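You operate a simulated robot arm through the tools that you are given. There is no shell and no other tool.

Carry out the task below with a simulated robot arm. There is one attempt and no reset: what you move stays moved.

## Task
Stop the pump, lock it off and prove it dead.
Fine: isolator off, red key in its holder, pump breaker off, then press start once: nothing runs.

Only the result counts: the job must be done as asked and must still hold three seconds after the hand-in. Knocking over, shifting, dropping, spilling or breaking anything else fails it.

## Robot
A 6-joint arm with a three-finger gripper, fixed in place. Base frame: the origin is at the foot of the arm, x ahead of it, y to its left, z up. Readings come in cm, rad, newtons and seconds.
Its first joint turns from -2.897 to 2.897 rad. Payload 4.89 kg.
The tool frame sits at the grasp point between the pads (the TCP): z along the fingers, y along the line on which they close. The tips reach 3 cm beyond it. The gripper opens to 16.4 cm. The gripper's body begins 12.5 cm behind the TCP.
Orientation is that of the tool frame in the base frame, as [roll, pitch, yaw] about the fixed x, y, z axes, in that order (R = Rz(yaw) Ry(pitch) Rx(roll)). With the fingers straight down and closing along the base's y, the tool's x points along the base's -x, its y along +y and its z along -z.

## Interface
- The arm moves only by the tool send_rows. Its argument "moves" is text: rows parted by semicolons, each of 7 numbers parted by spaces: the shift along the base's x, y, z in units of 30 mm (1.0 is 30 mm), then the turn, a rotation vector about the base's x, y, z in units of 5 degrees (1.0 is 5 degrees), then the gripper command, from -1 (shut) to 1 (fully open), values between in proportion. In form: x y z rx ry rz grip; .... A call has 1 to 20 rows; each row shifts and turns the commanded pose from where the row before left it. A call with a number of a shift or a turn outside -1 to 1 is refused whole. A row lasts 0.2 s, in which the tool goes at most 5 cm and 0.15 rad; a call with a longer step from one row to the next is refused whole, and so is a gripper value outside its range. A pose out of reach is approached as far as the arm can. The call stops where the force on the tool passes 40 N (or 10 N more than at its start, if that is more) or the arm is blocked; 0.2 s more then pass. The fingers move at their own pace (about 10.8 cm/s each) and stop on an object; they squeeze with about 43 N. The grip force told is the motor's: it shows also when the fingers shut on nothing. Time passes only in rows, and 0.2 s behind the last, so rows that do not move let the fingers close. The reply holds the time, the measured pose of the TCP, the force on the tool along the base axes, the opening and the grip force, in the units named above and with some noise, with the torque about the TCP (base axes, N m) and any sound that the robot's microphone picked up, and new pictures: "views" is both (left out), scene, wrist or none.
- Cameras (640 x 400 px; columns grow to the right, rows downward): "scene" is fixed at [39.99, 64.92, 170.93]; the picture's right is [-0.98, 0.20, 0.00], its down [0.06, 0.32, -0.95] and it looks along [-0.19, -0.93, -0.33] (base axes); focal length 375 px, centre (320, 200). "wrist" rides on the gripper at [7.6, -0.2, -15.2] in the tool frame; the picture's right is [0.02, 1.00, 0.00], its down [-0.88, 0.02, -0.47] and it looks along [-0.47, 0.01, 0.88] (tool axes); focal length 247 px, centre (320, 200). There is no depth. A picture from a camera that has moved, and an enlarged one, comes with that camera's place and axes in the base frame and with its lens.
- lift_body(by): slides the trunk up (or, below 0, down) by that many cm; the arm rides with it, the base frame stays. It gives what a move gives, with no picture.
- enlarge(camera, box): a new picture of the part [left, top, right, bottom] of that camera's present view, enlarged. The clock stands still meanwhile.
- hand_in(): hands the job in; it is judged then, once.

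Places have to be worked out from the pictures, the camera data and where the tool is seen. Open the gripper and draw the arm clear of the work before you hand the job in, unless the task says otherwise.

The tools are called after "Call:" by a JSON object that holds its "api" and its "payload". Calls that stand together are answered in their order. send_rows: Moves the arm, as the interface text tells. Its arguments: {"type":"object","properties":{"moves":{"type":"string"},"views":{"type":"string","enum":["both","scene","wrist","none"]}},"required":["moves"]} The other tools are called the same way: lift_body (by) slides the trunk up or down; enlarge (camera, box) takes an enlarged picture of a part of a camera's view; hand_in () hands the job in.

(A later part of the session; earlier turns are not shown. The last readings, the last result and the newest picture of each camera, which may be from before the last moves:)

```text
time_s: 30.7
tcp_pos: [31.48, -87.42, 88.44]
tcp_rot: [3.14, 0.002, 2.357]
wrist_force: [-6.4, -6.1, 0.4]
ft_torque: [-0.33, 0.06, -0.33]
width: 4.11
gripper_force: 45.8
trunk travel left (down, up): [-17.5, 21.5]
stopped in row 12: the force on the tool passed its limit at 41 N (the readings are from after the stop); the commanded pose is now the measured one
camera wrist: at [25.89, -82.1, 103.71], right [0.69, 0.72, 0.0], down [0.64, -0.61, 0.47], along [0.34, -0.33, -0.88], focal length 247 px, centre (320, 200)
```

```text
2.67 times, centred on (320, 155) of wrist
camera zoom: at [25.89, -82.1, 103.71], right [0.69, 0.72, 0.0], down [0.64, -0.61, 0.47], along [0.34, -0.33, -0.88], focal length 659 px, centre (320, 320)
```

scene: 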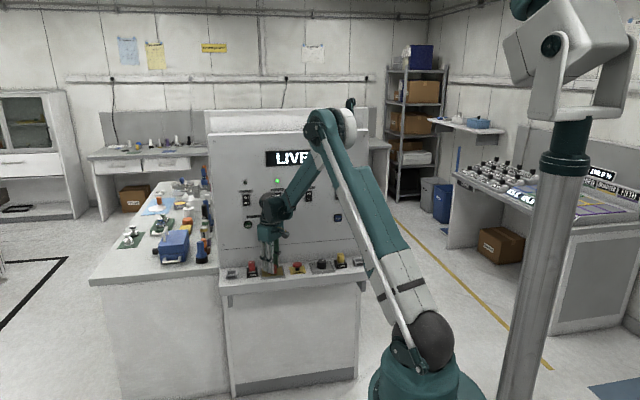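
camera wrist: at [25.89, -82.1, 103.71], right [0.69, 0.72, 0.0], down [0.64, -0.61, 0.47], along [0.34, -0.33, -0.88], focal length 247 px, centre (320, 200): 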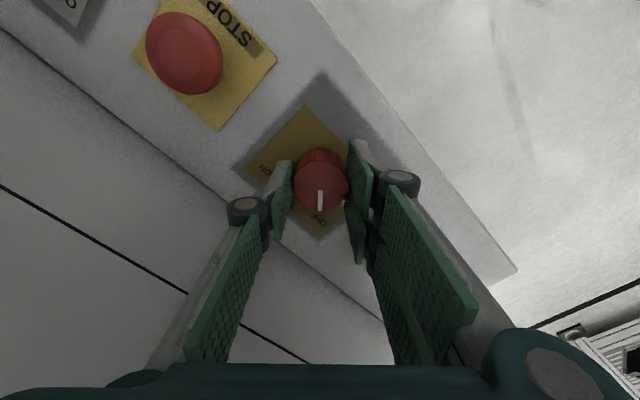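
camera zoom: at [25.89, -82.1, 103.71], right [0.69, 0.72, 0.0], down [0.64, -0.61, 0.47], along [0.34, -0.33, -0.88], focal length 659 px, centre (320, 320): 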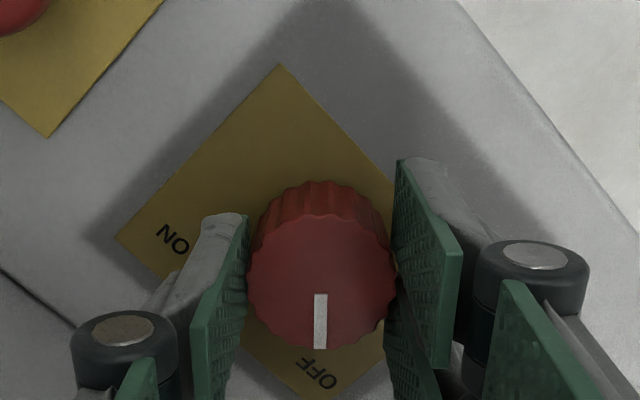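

The pointer now points at OFF and the PUMP lamp in the scene has gone out. I'll release, rise clear and check the knob.

Call:
{"api": "send_rows", "payload": {"moves": "0 0 0 0 0 0 0; 0 0 0 0 0 0 0; 0 0 0 0 0 0 0; 0 0 0.5 0 0 0 0; 0 0 0.8 0 0 0 0; 0 0 0.8 0 0 0 0; 0 0 0.8 0 0 0 0; 0 0 0.8 0 0 0 0; 0 0 0 0 0 0 0", "views": "both"}}

Call:
{"api": "enlarge", "payload": {"camera": "scene", "box": [210, 170, 370, 290]}}

Call:
{"api": "enlarge", "payload": {"camera": "wrist", "box": [160, 40, 480, 240]}}

```text
time_s: 32.7
tcp_pos: [31.42, -87.44, 99.63]
tcp_rot: [3.14, 0.002, 2.356]
wrist_force: [-0.6, 0.6, 0.0]
ft_torque: [0.0, 0.02, 0.01]
width: 8.21
gripper_force: 0.1
trunk travel left (down, up): [-17.5, 21.5]
camera wrist: at [25.8, -82.12, 114.86], right [0.69, 0.72, 0.0], down [0.64, -0.61, 0.47], along [0.34, -0.33, -0.88], focal length 247 px, centre (320, 200)
```

scene: 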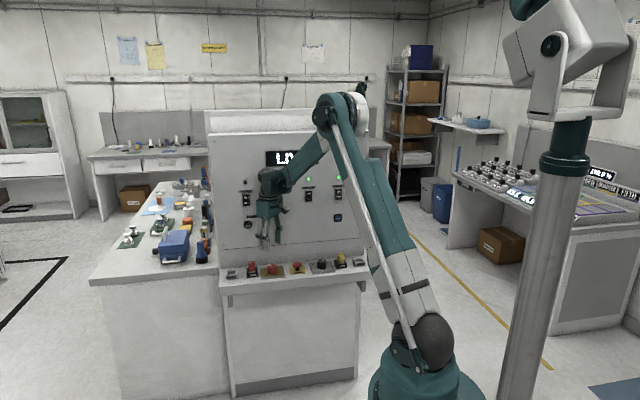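
wrist: 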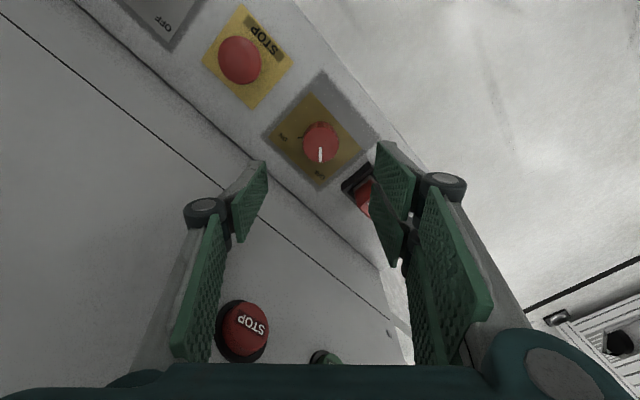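

```text
3.33 times, centred on (290, 230) of scene
camera zoom: at [39.99, 64.92, 170.93], right [-0.98, 0.2, 0.0], down [0.06, 0.32, -0.95], along [-0.19, -0.93, -0.33], focal length 1251 px, centre (420, 100)
```

zoom: 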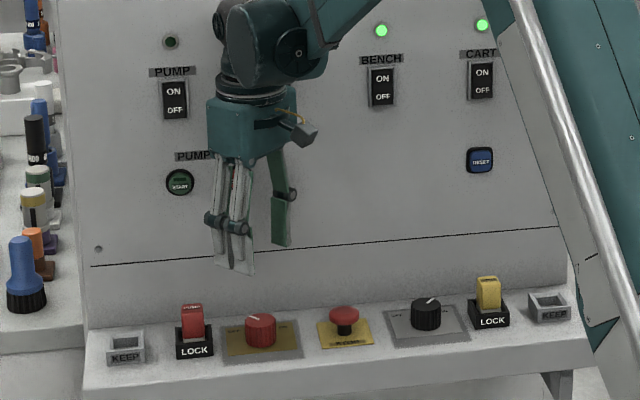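

```text
2.00 times, centred on (320, 140) of wrist
camera zoom: at [25.8, -82.12, 114.86], right [0.69, 0.72, 0.0], down [0.64, -0.61, 0.47], along [0.34, -0.33, -0.88], focal length 494 px, centre (320, 320)
```

zoom: 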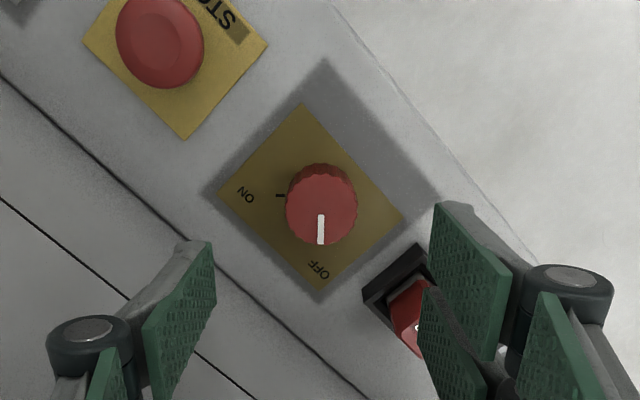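

The isolator is OFF, the PUMP lamp is dark and the other lamps are still on. Next is the red key. I'll move above the space between key and KEEP holder, with the fingers closing along x, for a close look.

Call:
{"api": "send_rows", "payload": {"moves": "0.393 0.052 0.237 0 0 -1 0; 0.393 0.052 0.237 0 0 -1 0; 0.393 0.052 0.237 0 0 -1 0; 0.393 0.052 0.237 0 0 -1 0.3; 0.393 0.052 0.237 0 0 -1 0.5; 0.393 0.052 0.237 0 0 -1 0.7; 0.393 0.052 0.237 0 0 -1 0.8; 0.393 0.052 0.237 0 0 -1 0.8; 0.393 0.052 0.237 0 0 -1 0.8; 0 0 0 0 0 0 0.8; 0 0 0 0 0 0 0.8", "views": "both"}}

Call:
{"api": "enlarge", "payload": {"camera": "wrist", "box": [220, 80, 460, 230]}}

```text
time_s: 35.1
tcp_pos: [42.13, -86.01, 106.05]
tcp_rot: [3.14, 0.002, 1.572]
wrist_force: [0.5, -0.2, -0.1]
ft_torque: [0.01, 0.02, -0.04]
width: 14.78
gripper_force: 0.0
trunk travel left (down, up): [-17.5, 21.5]
camera wrist: at [41.95, -78.2, 121.17], right [1.0, 0.02, 0.0], down [0.02, -0.88, 0.47], along [0.01, -0.47, -0.88], focal length 247 px, centre (320, 200)
```

scene: 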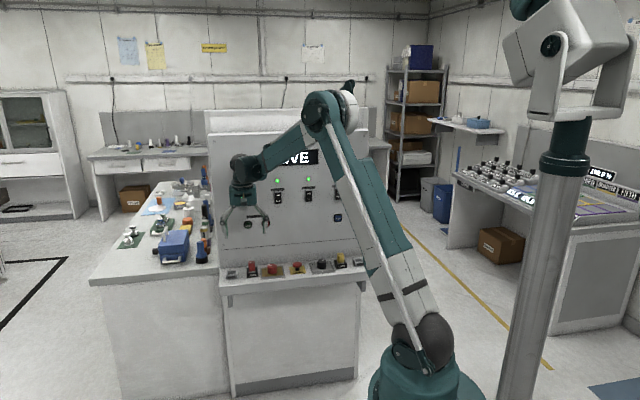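
wrist: 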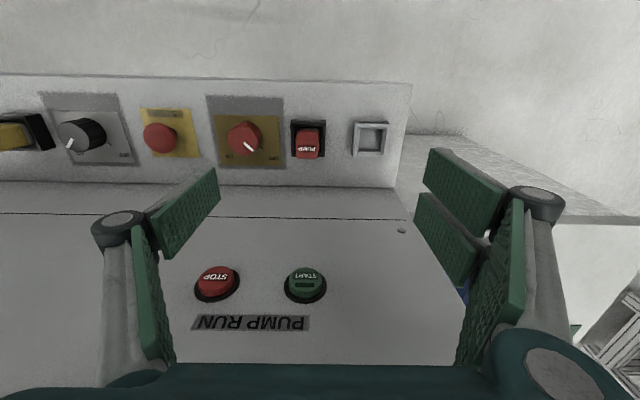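

```text
2.67 times, centred on (340, 155) of wrist
camera zoom: at [41.95, -78.2, 121.17], right [1.0, 0.02, 0.0], down [0.02, -0.88, 0.47], along [0.01, -0.47, -0.88], focal length 659 px, centre (267, 320)
```

zoom: 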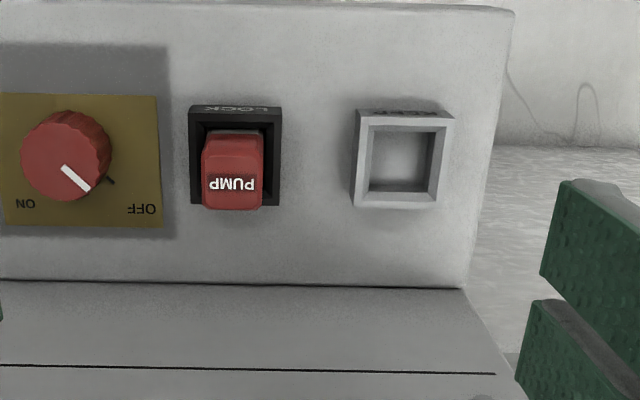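

Both the LOCK with the red key (around x≈40.4, y≈-87) and the KEEP holder (x≈49.2, y≈-87) are visible. I'll drop 7 cm for a second view, to fix the heights and the key's size.

Call:
{"api": "send_rows", "payload": {"moves": "0.2 0 -0.6 0 0 0 0.8; 0.2 0 -0.6 0 0 0 0.8; 0.2 0 -0.6 0 0 0 0.8; 0.2 0 -0.53 0 0 0 0.8; 0 0 0 0 0 0 0.8", "views": "wrist"}}

Call:
{"api": "enlarge", "payload": {"camera": "wrist", "box": [240, 110, 400, 210]}}

Call:
{"api": "enlarge", "payload": {"camera": "scene", "box": [220, 250, 284, 290]}}

```text
time_s: 36.3
tcp_pos: [44.55, -86.13, 98.89]
tcp_rot: [3.138, 0.001, 1.57]
wrist_force: [-0.3, 0.6, -0.5]
ft_torque: [0.01, 0.03, 0.0]
width: 14.74
gripper_force: 0.1
trunk travel left (down, up): [-17.5, 21.5]
camera wrist: at [44.36, -78.34, 114.04], right [1.0, 0.02, 0.0], down [0.02, -0.88, 0.47], along [0.01, -0.47, -0.88], focal length 247 px, centre (320, 200)
```

wrist: 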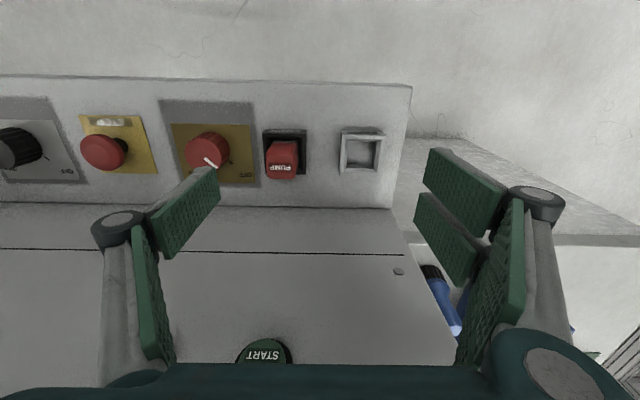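

```text
4.00 times, centred on (320, 160) of wrist
camera zoom: at [44.36, -78.34, 114.04], right [1.0, 0.02, 0.0], down [0.02, -0.88, 0.47], along [0.01, -0.47, -0.88], focal length 988 px, centre (320, 360)
```

zoom: 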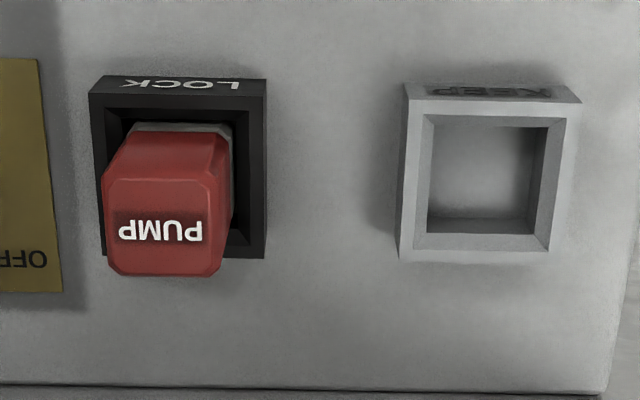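

```text
10.00 times, centred on (252, 270) of scene
camera zoom: at [39.99, 64.92, 170.93], right [-0.98, 0.2, 0.0], down [0.06, 0.32, -0.95], along [-0.19, -0.93, -0.33], focal length 3754 px, centre (1000, -500)
```

zoom: 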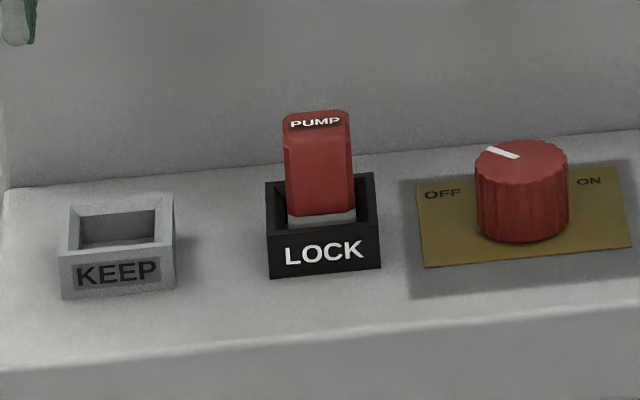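

From the two views I get: key centre ≈(40.5,-87.3), about 3.1 × 2.6 cm with its top at z≈90; LOCK rim at z≈86; KEEP centre ≈(49.3,-87.4). I'll centre above the key with the fingers 6.5 cm apart.

Call:
{"api": "send_rows", "payload": {"moves": "-0.45 -0.13 0 0 0 0 0.4; -0.45 -0.13 0 0 0 0 0; -0.45 -0.13 0 0 0 0 -0.2; 0 0 -0.3 0 0 0 -0.2; 0 0 0 0 0 0 -0.2; 0 0 0 0 0 0 -0.2", "views": "wrist"}}

Call:
{"api": "enlarge", "payload": {"camera": "wrist", "box": [220, 90, 420, 215]}}

```text
time_s: 37.7
tcp_pos: [40.51, -87.13, 98.01]
tcp_rot: [3.137, 0.002, 1.571]
wrist_force: [0.5, -0.3, -0.7]
ft_torque: [0.02, 0.04, -0.02]
width: 6.57
gripper_force: 0.1
trunk travel left (down, up): [-17.5, 21.5]
camera wrist: at [40.34, -79.4, 113.2], right [1.0, 0.02, 0.0], down [0.02, -0.88, 0.47], along [0.01, -0.47, -0.88], focal length 247 px, centre (320, 200)
```

wrist: 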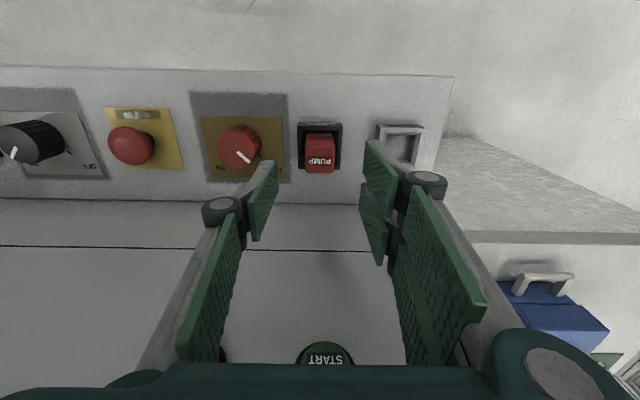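

```text
3.20 times, centred on (320, 152) of wrist
camera zoom: at [40.34, -79.4, 113.2], right [1.0, 0.02, 0.0], down [0.02, -0.88, 0.47], along [0.01, -0.47, -0.88], focal length 790 px, centre (320, 352)
```

zoom: 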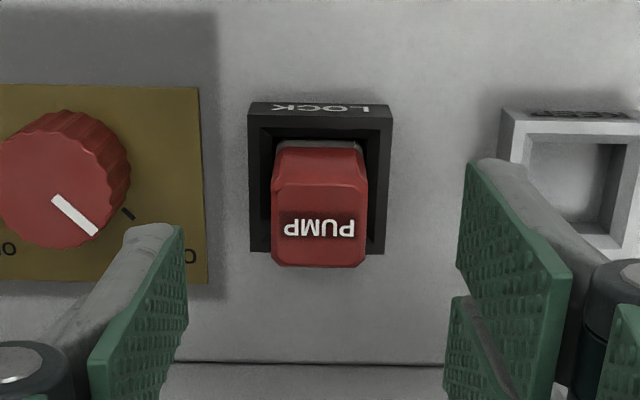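

The key is centred in x. Its y is about 0.3 cm further towards the panel than the TCP. I'll correct and descend to z≈90.3 so the tips stop just above the LOCK rim.

Call:
{"api": "send_rows", "payload": {"moves": "0 -0.1 -0.7 0 0 0 -0.2; 0 0 -0.7 0 0 0 -0.2; 0 0 -0.6 0 0 0 -0.2; 0 0 -0.4 0 0 0 -0.2; 0 0 -0.15 0 0 0 -0.2; 0 0 0 0 0 0 -0.2", "views": "both"}}

Call:
{"api": "enlarge", "payload": {"camera": "wrist", "box": [220, 90, 420, 215]}}

Call:
{"api": "enlarge", "payload": {"camera": "scene", "box": [220, 230, 300, 290]}}

```text
time_s: 39.1
tcp_pos: [40.4, -87.43, 90.34]
tcp_rot: [3.14, 0.0, 1.571]
wrist_force: [0.4, -0.6, 0.5]
ft_torque: [0.01, -0.02, 0.02]
width: 6.55
gripper_force: 0.0
trunk travel left (down, up): [-17.5, 21.5]
camera wrist: at [40.23, -79.69, 105.51], right [1.0, 0.02, 0.0], down [0.02, -0.88, 0.47], along [0.01, -0.47, -0.88], focal length 247 px, centre (320, 200)
```

scene: 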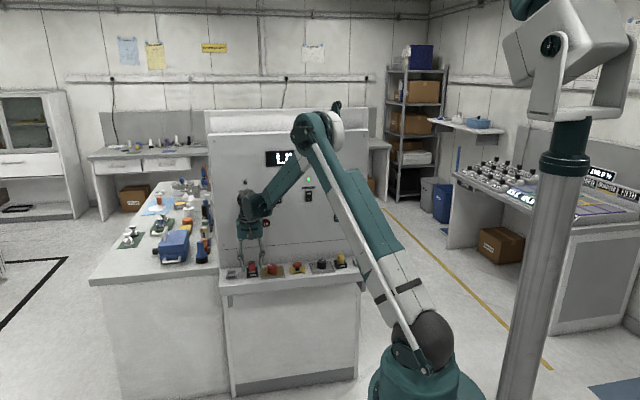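
wrist: 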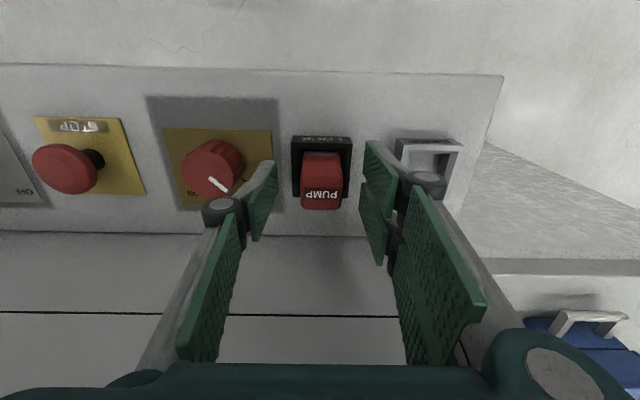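

```text
3.20 times, centred on (320, 152) of wrist
camera zoom: at [40.23, -79.69, 105.51], right [1.0, 0.02, 0.0], down [0.02, -0.88, 0.47], along [0.01, -0.47, -0.88], focal length 790 px, centre (320, 352)
```

zoom: 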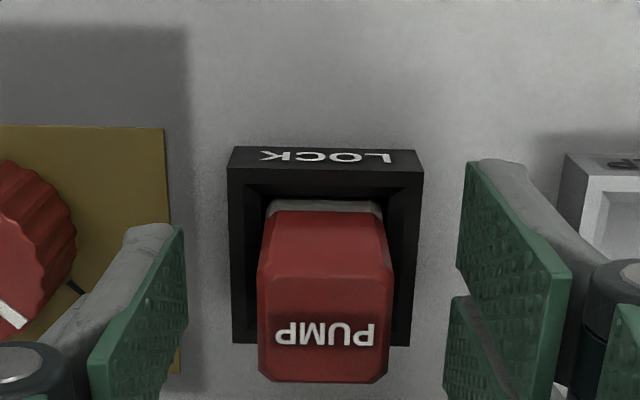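

```text
6.67 times, centred on (260, 260) of scene
camera zoom: at [39.99, 64.92, 170.93], right [-0.98, 0.2, 0.0], down [0.06, 0.32, -0.95], along [-0.19, -0.93, -0.33], focal length 2502 px, centre (720, -200)
```

zoom: 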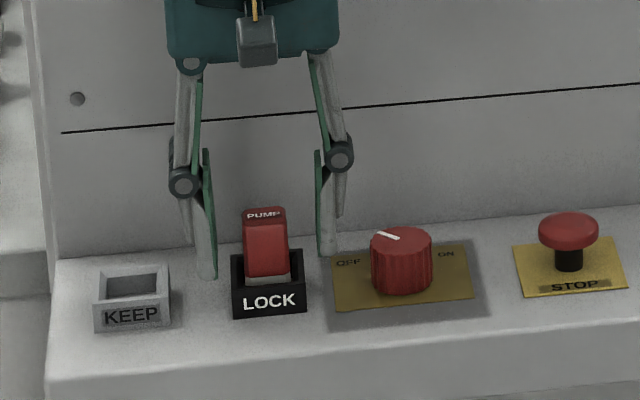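

The key is between the pads, its top at z≈90.7. The LOCK rim is at z≈86.5 and the tips at ≈87.3. I'll close on the key.

Call:
{"api": "send_rows", "payload": {"moves": "0 0 0 0 0 0 -0.5; 0 0 0 0 0 0 -0.6; 0 0 0 0 0 0 -1; 0 0 0 0 0 0 -1; 0 0 0 0 0 0 -1", "views": "wrist"}}

Call:
{"api": "enlarge", "payload": {"camera": "wrist", "box": [220, 90, 420, 215]}}

```text
time_s: 40.3
tcp_pos: [40.41, -87.44, 90.34]
tcp_rot: [3.141, 0.001, 1.57]
wrist_force: [0.1, 0.3, 1.3]
ft_torque: [-0.01, 0.0, 0.01]
width: 2.92
gripper_force: 42.6
trunk travel left (down, up): [-17.5, 21.5]
camera wrist: at [40.24, -79.7, 105.53], right [1.0, 0.02, 0.0], down [0.02, -0.88, 0.47], along [0.01, -0.47, -0.88], focal length 247 px, centre (320, 200)
```

wrist: 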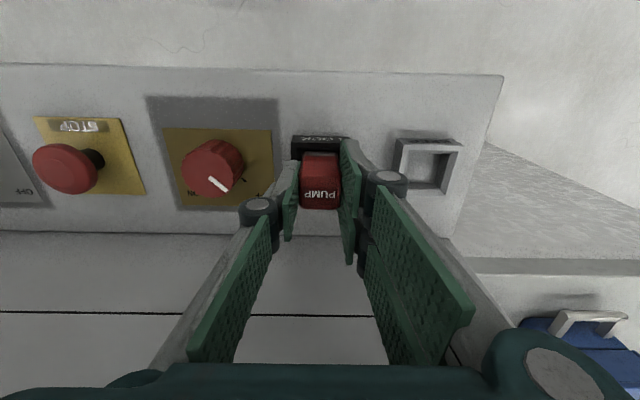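

```text
3.20 times, centred on (320, 152) of wrist
camera zoom: at [40.24, -79.7, 105.53], right [1.0, 0.02, 0.0], down [0.02, -0.88, 0.47], along [0.01, -0.47, -0.88], focal length 790 px, centre (320, 352)
```

zoom: 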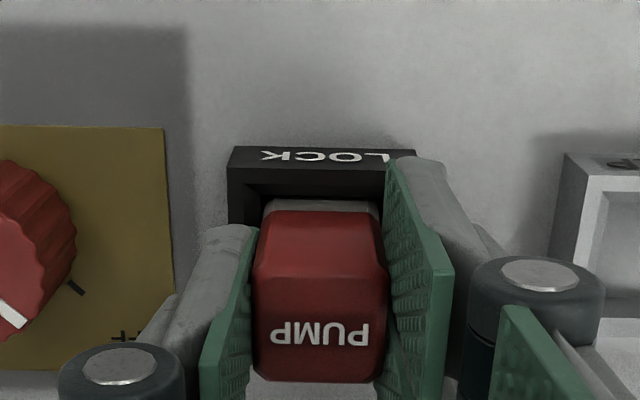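

Gripped at width 2.9. I'll lift straight up slowly, watching the force.

Call:
{"api": "send_rows", "payload": {"moves": "0 0 0.15 0 0 0 -1; 0 0 0.2 0 0 0 -1; 0 0 0.25 0 0 0 -1; 0 0 0.3 0 0 0 -1; 0 0 0.3 0 0 0 -1; 0 0 0.3 0 0 0 -1", "views": "both"}}

Call:
{"api": "enlarge", "payload": {"camera": "scene", "box": [220, 230, 300, 290]}}

Call:
{"api": "enlarge", "payload": {"camera": "wrist", "box": [220, 90, 420, 215]}}

```text
time_s: 41.7
tcp_pos: [40.41, -87.42, 94.96]
tcp_rot: [3.141, 0.0, 1.57]
wrist_force: [-0.1, -0.7, -0.2]
ft_torque: [0.0, 0.02, 0.02]
width: 0.0
gripper_force: 42.7
trunk travel left (down, up): [-17.5, 21.5]
camera wrist: at [40.32, -79.73, 110.12], right [1.0, 0.02, 0.0], down [0.02, -0.88, 0.47], along [0.01, -0.47, -0.88], focal length 247 px, centre (320, 200)
```

scene: 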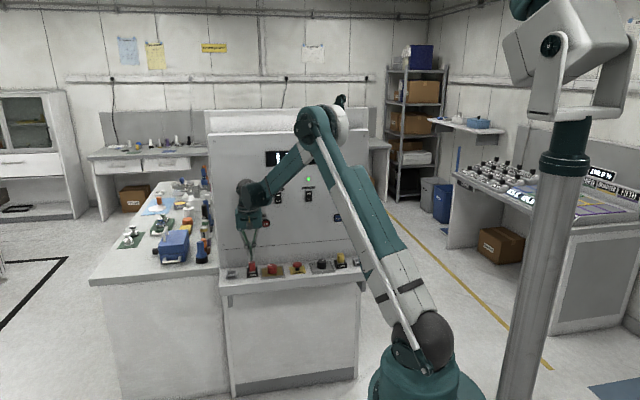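
wrist: 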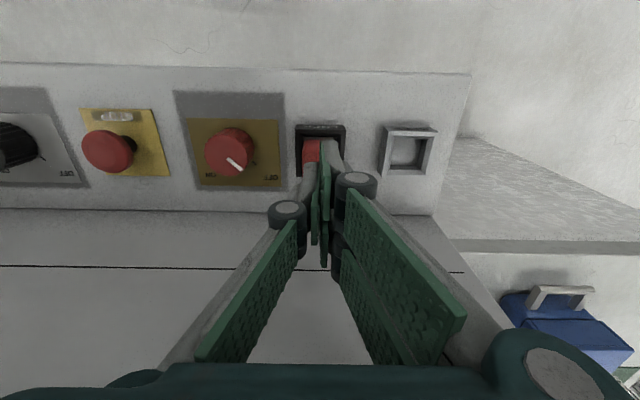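

```text
6.67 times, centred on (260, 260) of scene
camera zoom: at [39.99, 64.92, 170.93], right [-0.98, 0.2, 0.0], down [0.06, 0.32, -0.95], along [-0.19, -0.93, -0.33], focal length 2502 px, centre (720, -200)
```

zoom: 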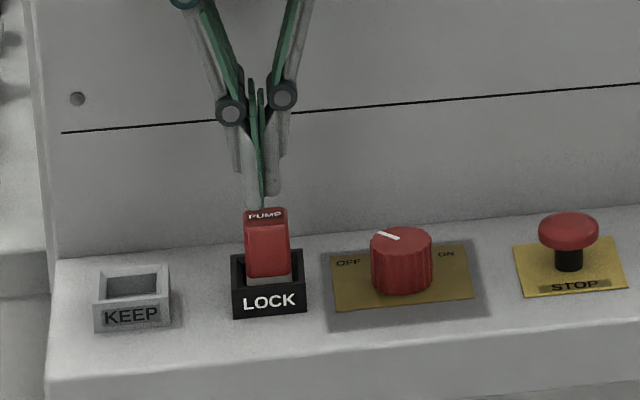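

```text
3.20 times, centred on (320, 152) of wrist
camera zoom: at [40.32, -79.73, 110.12], right [1.0, 0.02, 0.0], down [0.02, -0.88, 0.47], along [0.01, -0.47, -0.88], focal length 790 px, centre (320, 352)
```

zoom: 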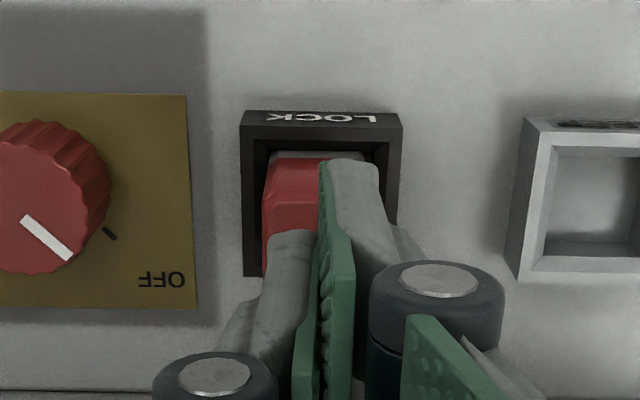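

The fingers slipped off: the key stayed in LOCK, so it is still held or needs more pull. I'll rise a little and look closely at the knob angle and key before trying again.

Call:
{"api": "send_rows", "payload": {"moves": "-0.6 0 0.5 0 0 0 -1; -0.8 0 0.5 0 0 0 -0.4; -0.8 0 0.3 0 0 0 0.2; -0.6 0 0 0 0 0 0.5; 0 0 0 0 0 0 0.5; 0 0 0 0 0 0 0.5", "views": "both"}}

Call:
{"api": "enlarge", "payload": {"camera": "wrist", "box": [240, 90, 400, 190]}}

Call:
{"api": "enlarge", "payload": {"camera": "scene", "box": [220, 170, 380, 290]}}

```text
time_s: 43.1
tcp_pos: [32.0, -87.49, 99.01]
tcp_rot: [3.139, 0.002, 1.57]
wrist_force: [-1.6, 0.4, 0.7]
ft_torque: [0.04, -0.02, -0.01]
width: 12.29
gripper_force: 0.0
trunk travel left (down, up): [-17.5, 21.5]
camera wrist: at [31.9, -79.64, 114.12], right [1.0, 0.02, 0.0], down [0.02, -0.88, 0.47], along [0.01, -0.47, -0.88], focal length 247 px, centre (320, 200)
```

scene: 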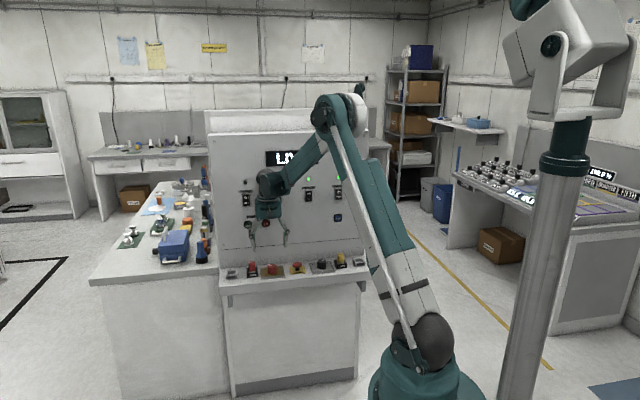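
wrist: 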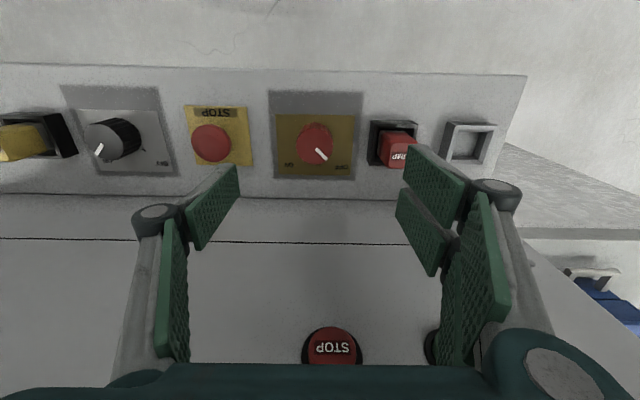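

```text
4.00 times, centred on (320, 140) of wrist
camera zoom: at [31.9, -79.64, 114.12], right [1.0, 0.02, 0.0], down [0.02, -0.88, 0.47], along [0.01, -0.47, -0.88], focal length 988 px, centre (320, 440)
```

zoom: 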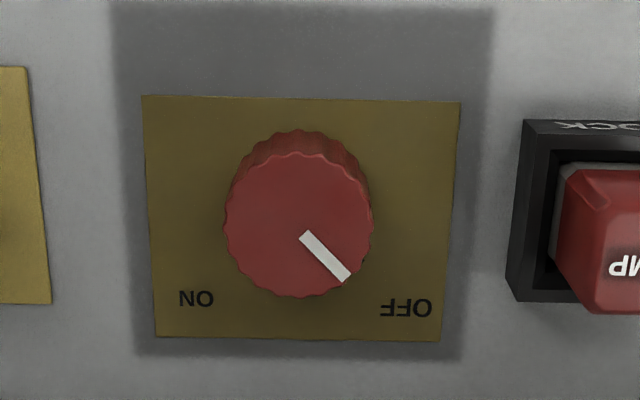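

```text
3.33 times, centred on (300, 230) of scene
camera zoom: at [39.99, 64.92, 170.93], right [-0.98, 0.2, 0.0], down [0.06, 0.32, -0.95], along [-0.19, -0.93, -0.33], focal length 1251 px, centre (387, 100)
```

zoom: 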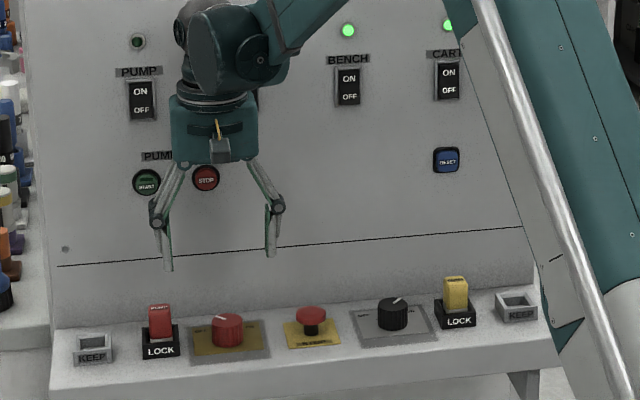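

The pointer is exactly at OFF (about -45°) and the PUMP lamp is dark, so the isolator is off. I'll take the key again with a slightly deeper grip and lift in tiny steps to read the holding force.

Call:
{"api": "send_rows", "payload": {"moves": "0.7 0 0 0 0 0 0.5; 0.7 0 0 0 0 0 0.2; 0.7 0 0 0 0 0 -0.1; 0.7 0.03 -0.2 0 0 0 -0.2; 0.03 0 -0.7 0 0 0 -0.2; 0 0 -0.7 0 0 0 -0.2; 0 0 -0.7 0 0 0 -0.2; 0 0 -0.5 0 0 0 -0.2; 0 0 -0.22 0 0 0 -0.2; 0 0 0 0 0 0 -0.2", "views": "wrist"}}

Call:
{"api": "enlarge", "payload": {"camera": "wrist", "box": [220, 90, 420, 215]}}

```text
time_s: 45.3
tcp_pos: [40.51, -87.27, 89.79]
tcp_rot: [3.138, 0.003, 1.572]
wrist_force: [0.5, 0.1, -0.2]
ft_torque: [0.02, 0.04, -0.01]
width: 6.54
gripper_force: 0.0
trunk travel left (down, up): [-17.5, 21.5]
camera wrist: at [40.41, -79.55, 104.98], right [1.0, 0.02, 0.0], down [0.02, -0.88, 0.47], along [0.01, -0.47, -0.88], focal length 247 px, centre (320, 200)
```

wrist: 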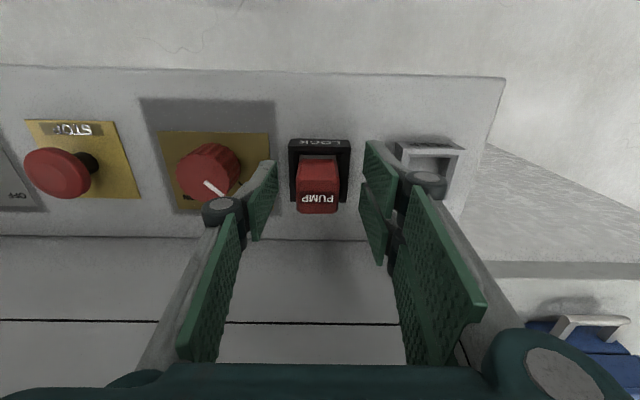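

```text
3.20 times, centred on (320, 152) of wrist
camera zoom: at [40.41, -79.55, 104.98], right [1.0, 0.02, 0.0], down [0.02, -0.88, 0.47], along [0.01, -0.47, -0.88], focal length 790 px, centre (320, 352)
```

zoom: 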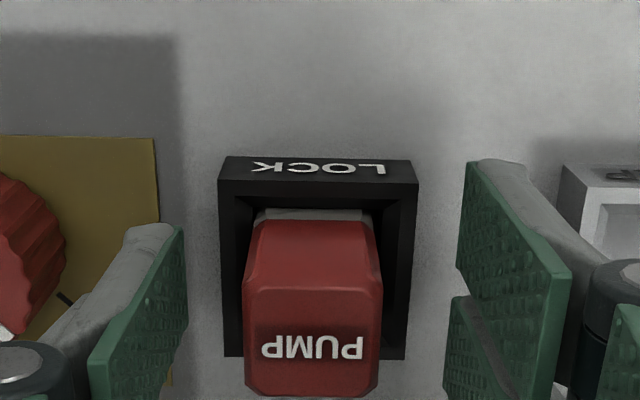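

The key sits slightly off-centre now (about 2 mm to -x), so it has lateral play. I'll close again and lift just a few millimetres to read the pull force.

Call:
{"api": "send_rows", "payload": {"moves": "0 0 0 0 0 0 -0.5; 0 0 0 0 0 0 -0.6; 0 0 0 0 0 0 -1; 0 0 0 0 0 0 -1; 0 0 0 0 0 0 -1; 0 0 0.05 0 0 0 -1; 0 0 0.05 0 0 0 -1", "views": "wrist"}}

Call:
{"api": "enlarge", "payload": {"camera": "wrist", "box": [220, 90, 420, 215]}}

```text
time_s: 46.9
tcp_pos: [40.5, -87.35, 90.16]
tcp_rot: [3.139, 0.003, 1.572]
wrist_force: [0.4, -0.8, -0.2]
ft_torque: [0.03, 0.01, -0.02]
width: 2.92
gripper_force: 43.3
trunk travel left (down, up): [-17.5, 21.5]
camera wrist: at [40.35, -79.57, 105.38], right [1.0, 0.02, 0.0], down [0.02, -0.88, 0.47], along [0.01, -0.47, -0.88], focal length 247 px, centre (320, 200)
```

wrist: 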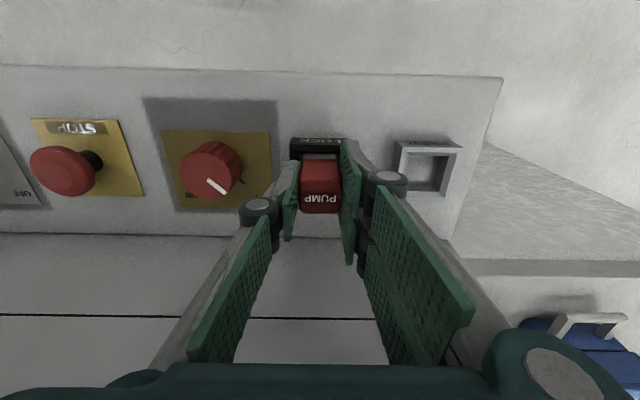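

```text
3.20 times, centred on (320, 152) of wrist
camera zoom: at [40.35, -79.57, 105.38], right [1.0, 0.02, 0.0], down [0.02, -0.88, 0.47], along [0.01, -0.47, -0.88], focal length 790 px, centre (320, 352)
```

zoom: 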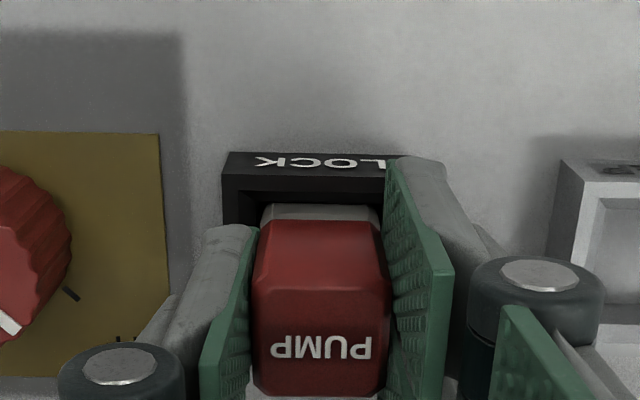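

There is no pull force after 3 mm, so the key is either coming along or has play. I'll continue in 3 mm steps, slower than before.

Call:
{"api": "send_rows", "payload": {"moves": "0 0 0.05 0 0 0 -1; 0 0 0.05 0 0 0 -1", "views": "wrist"}}

Call:
{"api": "enlarge", "payload": {"camera": "wrist", "box": [220, 90, 420, 215]}}

Call:
{"api": "enlarge", "payload": {"camera": "scene", "box": [220, 230, 300, 290]}}

```text
time_s: 47.5
tcp_pos: [40.55, -87.31, 90.37]
tcp_rot: [3.139, 0.001, 1.571]
wrist_force: [0.0, 0.1, -0.7]
ft_torque: [0.06, 0.03, 0.01]
width: 2.92
gripper_force: 43.2
trunk travel left (down, up): [-17.5, 21.5]
camera wrist: at [40.38, -79.55, 105.66], right [1.0, 0.02, 0.0], down [0.02, -0.88, 0.47], along [0.01, -0.47, -0.88], focal length 247 px, centre (320, 200)
```

wrist: 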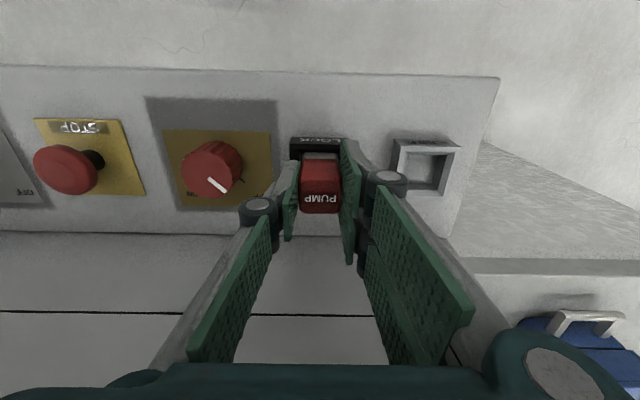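

```text
3.20 times, centred on (320, 152) of wrist
camera zoom: at [40.38, -79.55, 105.66], right [1.0, 0.02, 0.0], down [0.02, -0.88, 0.47], along [0.01, -0.47, -0.88], focal length 790 px, centre (320, 352)
```

zoom: 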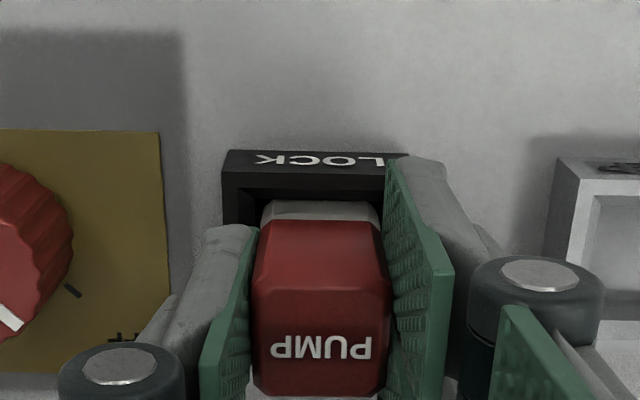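

```text
6.67 times, centred on (260, 260) of scene
camera zoom: at [39.99, 64.92, 170.93], right [-0.98, 0.2, 0.0], down [0.06, 0.32, -0.95], along [-0.19, -0.93, -0.33], focal length 2502 px, centre (720, -200)
```

zoom: 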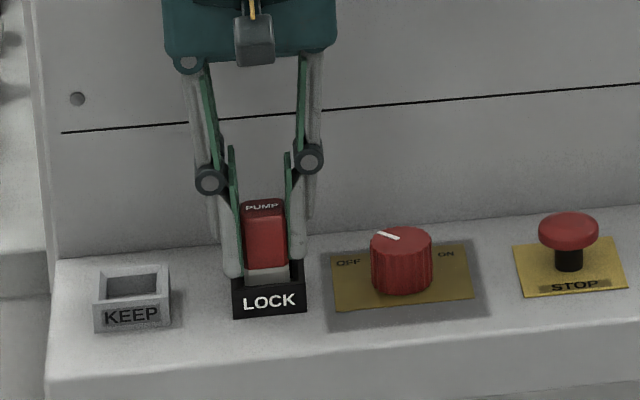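

The key is coming up with the fingers: more of its grey shank shows and its top is higher in the scene view. I'll keep lifting slowly.

Call:
{"api": "send_rows", "payload": {"moves": "0 0 0.06 0 0 0 -1; 0 0 0.06 0 0 0 -1; 0 0 0.06 0 0 0 -1; 0 0 0.06 0 0 0 -1", "views": "wrist"}}

Call:
{"api": "enlarge", "payload": {"camera": "wrist", "box": [220, 90, 420, 215]}}

Call:
{"api": "enlarge", "payload": {"camera": "scene", "box": [220, 230, 300, 290]}}

```text
time_s: 48.5
tcp_pos: [40.55, -87.27, 90.99]
tcp_rot: [3.141, 0.002, 1.571]
wrist_force: [-0.2, -0.3, 0.2]
ft_torque: [-0.01, -0.03, 0.02]
width: 2.95
gripper_force: 42.7
trunk travel left (down, up): [-17.5, 21.5]
camera wrist: at [40.34, -79.6, 106.35], right [1.0, 0.02, 0.0], down [0.02, -0.88, 0.47], along [0.01, -0.47, -0.88], focal length 247 px, centre (320, 200)
```

wrist: 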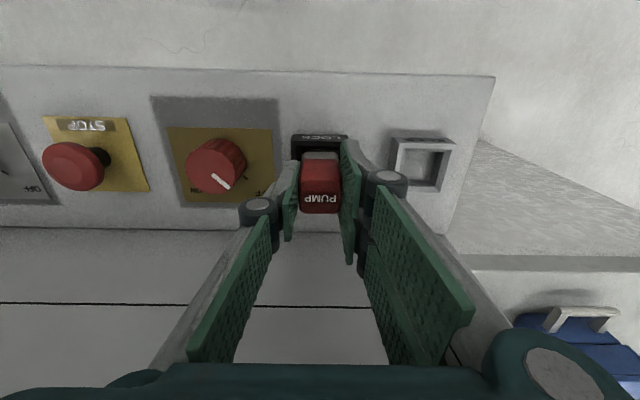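

```text
3.20 times, centred on (320, 152) of wrist
camera zoom: at [40.34, -79.6, 106.35], right [1.0, 0.02, 0.0], down [0.02, -0.88, 0.47], along [0.01, -0.47, -0.88], focal length 790 px, centre (320, 352)
```

zoom: 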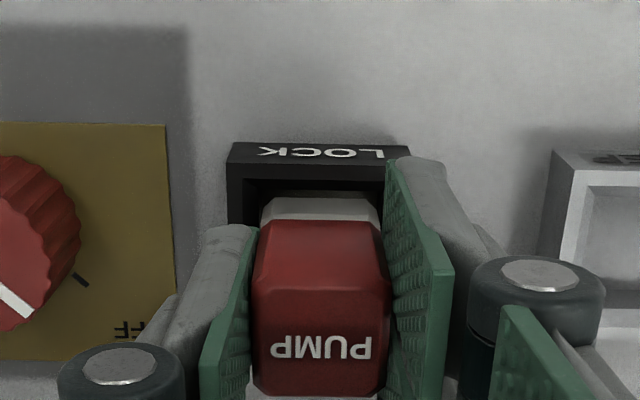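

```text
6.67 times, centred on (260, 260) of scene
camera zoom: at [39.99, 64.92, 170.93], right [-0.98, 0.2, 0.0], down [0.06, 0.32, -0.95], along [-0.19, -0.93, -0.33], focal length 2502 px, centre (720, -200)
```

zoom: 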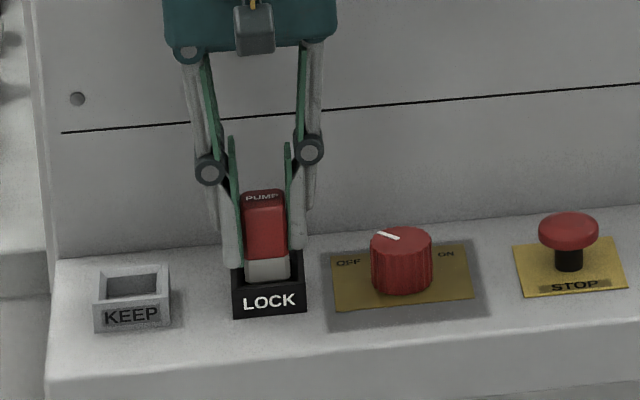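

The shank is rising out of LOCK smoothly. I'll continue lifting slowly another 2.5 cm.

Call:
{"api": "send_rows", "payload": {"moves": "0 0 0.08 0 0 0 -1; 0 0 0.08 0 0 0 -1; 0 0 0.08 0 0 0 -1; 0 0 0.08 0 0 0 -1; 0 0 0.08 0 0 0 -1; 0 0 0.08 0 0 0 -1; 0 0 0.08 0 0 0 -1; 0 0 0.08 0 0 0 -1; 0 0 0.08 0 0 0 -1; 0 0 0.08 0 0 0 -1", "views": "wrist"}}

Call:
{"api": "enlarge", "payload": {"camera": "scene", "box": [220, 230, 300, 290]}}

Call:
{"api": "enlarge", "payload": {"camera": "wrist", "box": [220, 90, 420, 215]}}

```text
time_s: 50.7
tcp_pos: [40.58, -87.38, 93.57]
tcp_rot: [3.141, 0.0, 1.569]
wrist_force: [0.9, 0.1, -0.4]
ft_torque: [0.05, 0.0, 0.01]
width: 2.9
gripper_force: 42.8
trunk travel left (down, up): [-17.5, 21.5]
camera wrist: at [40.41, -79.6, 108.73], right [1.0, 0.02, 0.0], down [0.02, -0.88, 0.47], along [0.01, -0.47, -0.88], focal length 247 px, centre (320, 200)
```

wrist: 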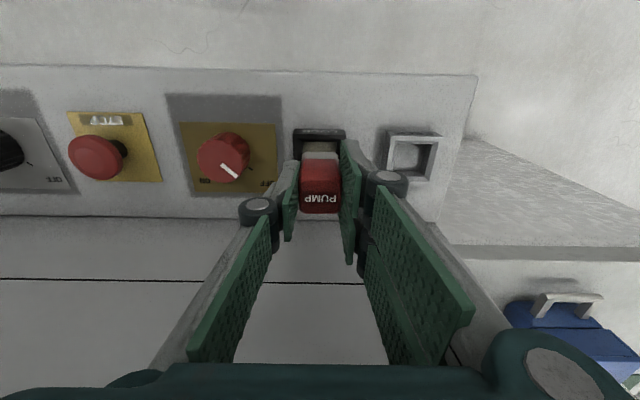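

```text
6.67 times, centred on (260, 260) of scene
camera zoom: at [39.99, 64.92, 170.93], right [-0.98, 0.2, 0.0], down [0.06, 0.32, -0.95], along [-0.19, -0.93, -0.33], focal length 2502 px, centre (720, -200)
```

zoom: 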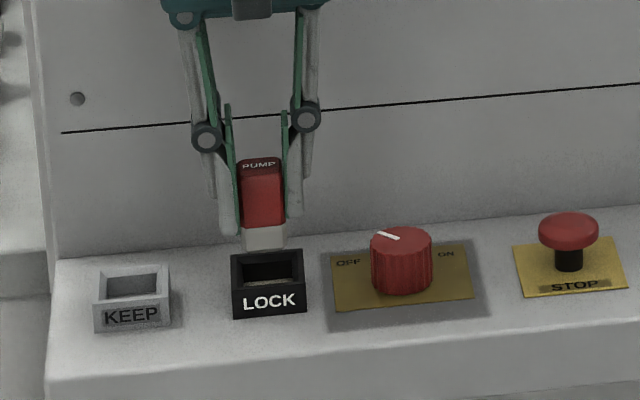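

```text
3.20 times, centred on (320, 152) of wrist
camera zoom: at [40.41, -79.6, 108.73], right [1.0, 0.02, 0.0], down [0.02, -0.88, 0.47], along [0.01, -0.47, -0.88], focal length 790 px, centre (320, 352)
```

zoom: 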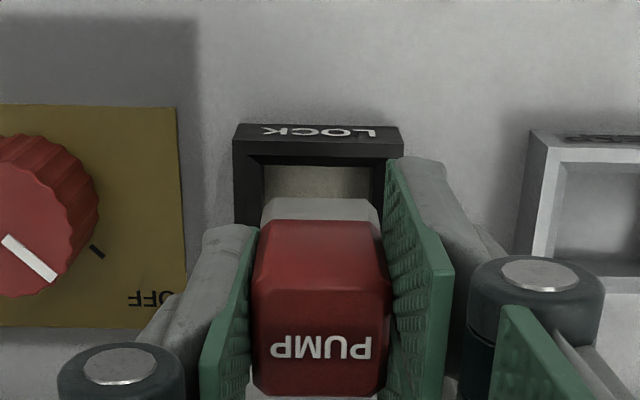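

The key is out of LOCK, with its shank just above the rim. I'll lift another 1.5 cm and carry it gently +x to above KEEP.

Call:
{"api": "send_rows", "payload": {"moves": "0 0 0.1 0 0 0 -1; 0 0 0.1 0 0 0 -1; 0 0 0.1 0 0 0 -1; 0 0 0.1 0 0 0 -1; 0 0 0.1 0 0 0 -1; 0.15 0 0 0 0 0 -1; 0.25 0 0 0 0 0 -1; 0.3 0 0 0 0 0 -1; 0.3 0 0 0 0 0 -1; 0.3 0 0 0 0 0 -1; 0.3 0 0 0 0 0 -1; 0.3 0 0 0 0 0 -1; 0.3 0 0 0 0 0 -1; 0.3 0 0 0 0 0 -1; 0.25 0 0 0 0 0 -1; 0.15 0 0 0 0 0 -1; 0 0 0 0 0 0 -1", "views": "both"}}

Call:
{"api": "enlarge", "payload": {"camera": "wrist", "box": [220, 90, 420, 215]}}

Call:
{"api": "enlarge", "payload": {"camera": "scene", "box": [210, 230, 290, 290]}}

```text
time_s: 54.3
tcp_pos: [49.12, -87.25, 95.06]
tcp_rot: [3.141, 0.003, 1.571]
wrist_force: [-0.3, -0.4, 0.4]
ft_torque: [0.01, 0.01, -0.01]
width: 2.92
gripper_force: 43.2
trunk travel left (down, up): [-17.5, 21.5]
camera wrist: at [49.03, -79.53, 110.27], right [1.0, 0.02, 0.0], down [0.02, -0.88, 0.47], along [0.01, -0.47, -0.88], focal length 247 px, centre (320, 200)
```

scene: 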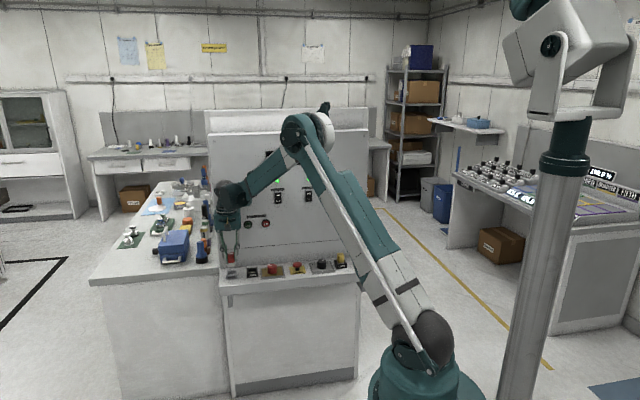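
wrist: 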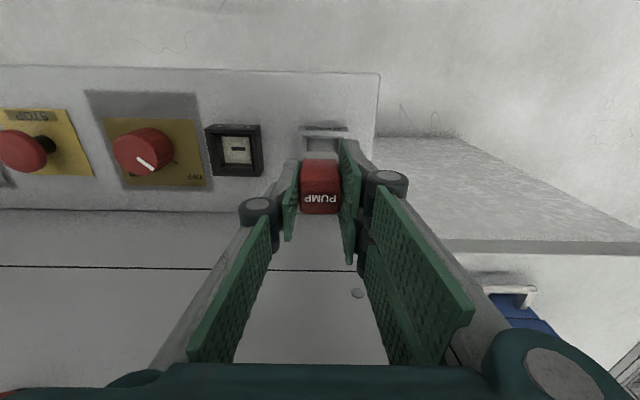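

```text
3.20 times, centred on (320, 152) of wrist
camera zoom: at [49.03, -79.53, 110.27], right [1.0, 0.02, 0.0], down [0.02, -0.88, 0.47], along [0.01, -0.47, -0.88], focal length 790 px, centre (320, 352)
```

zoom: 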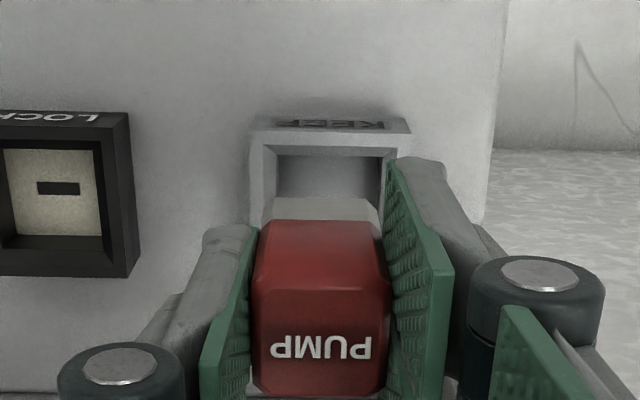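

```text
6.67 times, centred on (250, 260) of scene
camera zoom: at [39.99, 64.92, 170.93], right [-0.98, 0.2, 0.0], down [0.06, 0.32, -0.95], along [-0.19, -0.93, -0.33], focal length 2502 px, centre (787, -200)
```

zoom: 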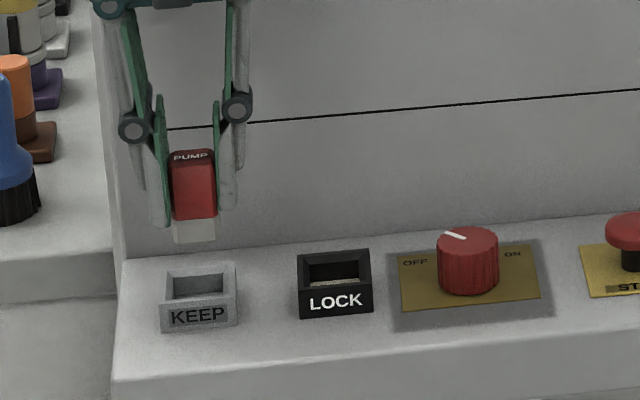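

KEEP's centre projects to x≈49.45, y≈-87.3, about 3 mm further +x than the key. I'll correct that and lower until the shank is just above the rim to check alignment.

Call:
{"api": "send_rows", "payload": {"moves": "0.05 0 -0.1 0 0 0 -1; 0.04 0 -0.15 0 0 0 -1; 0 0 -0.15 0 0 0 -1; 0 0 -0.15 0 0 0 -1; 0 0 -0.15 0 0 0 -1; 0 0 -0.1 0 0 0 -1; 0 0 0 0 0 0 -1", "views": "wrist"}}

Call:
{"api": "enlarge", "payload": {"camera": "wrist", "box": [220, 90, 420, 215]}}

Call:
{"api": "enlarge", "payload": {"camera": "scene", "box": [214, 246, 262, 282]}}

```text
time_s: 55.9
tcp_pos: [49.53, -87.3, 92.68]
tcp_rot: [3.139, 0.002, 1.57]
wrist_force: [0.6, 0.0, -0.9]
ft_torque: [0.01, 0.0, 0.01]
width: 2.94
gripper_force: 42.8
trunk travel left (down, up): [-17.5, 21.5]
camera wrist: at [49.31, -79.61, 107.87], right [1.0, 0.02, 0.0], down [0.02, -0.88, 0.47], along [0.01, -0.47, -0.88], focal length 247 px, centre (320, 200)
```

wrist: 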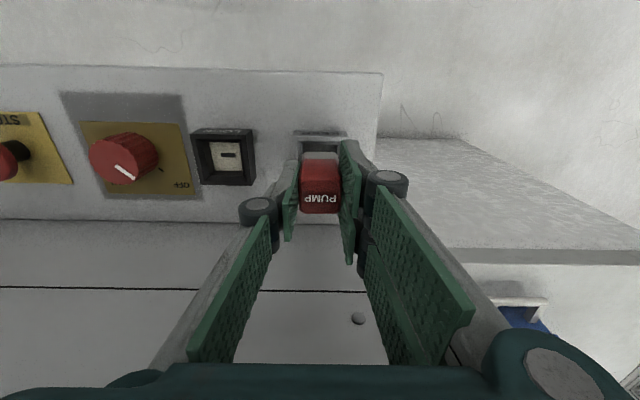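

```text
3.20 times, centred on (320, 152) of wrist
camera zoom: at [49.31, -79.61, 107.87], right [1.0, 0.02, 0.0], down [0.02, -0.88, 0.47], along [0.01, -0.47, -0.88], focal length 790 px, centre (320, 352)
```

zoom: 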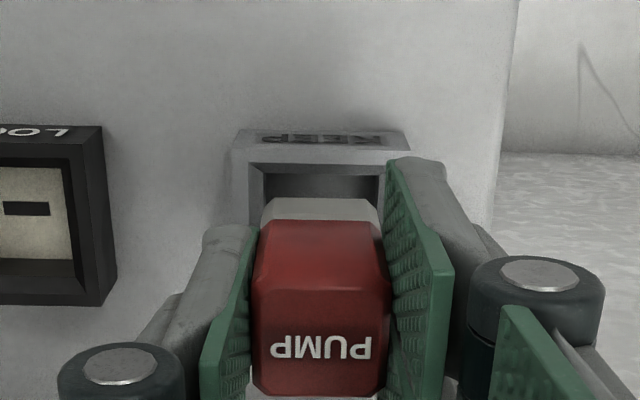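

```text
11.11 times, centred on (238, 264) of scene
camera zoom: at [39.99, 64.92, 170.93], right [-0.98, 0.2, 0.0], down [0.06, 0.32, -0.95], along [-0.19, -0.93, -0.33], focal length 4171 px, centre (1231, -511)
```

zoom: 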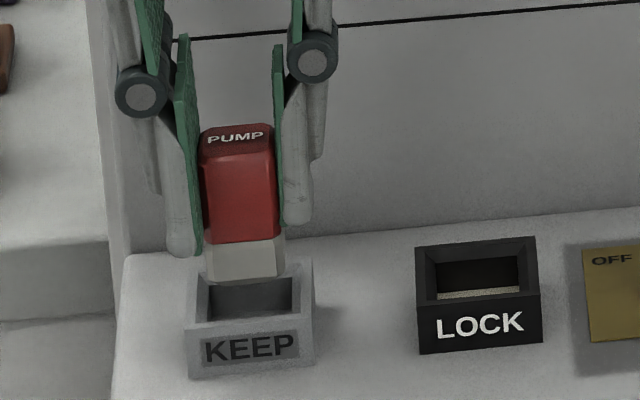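

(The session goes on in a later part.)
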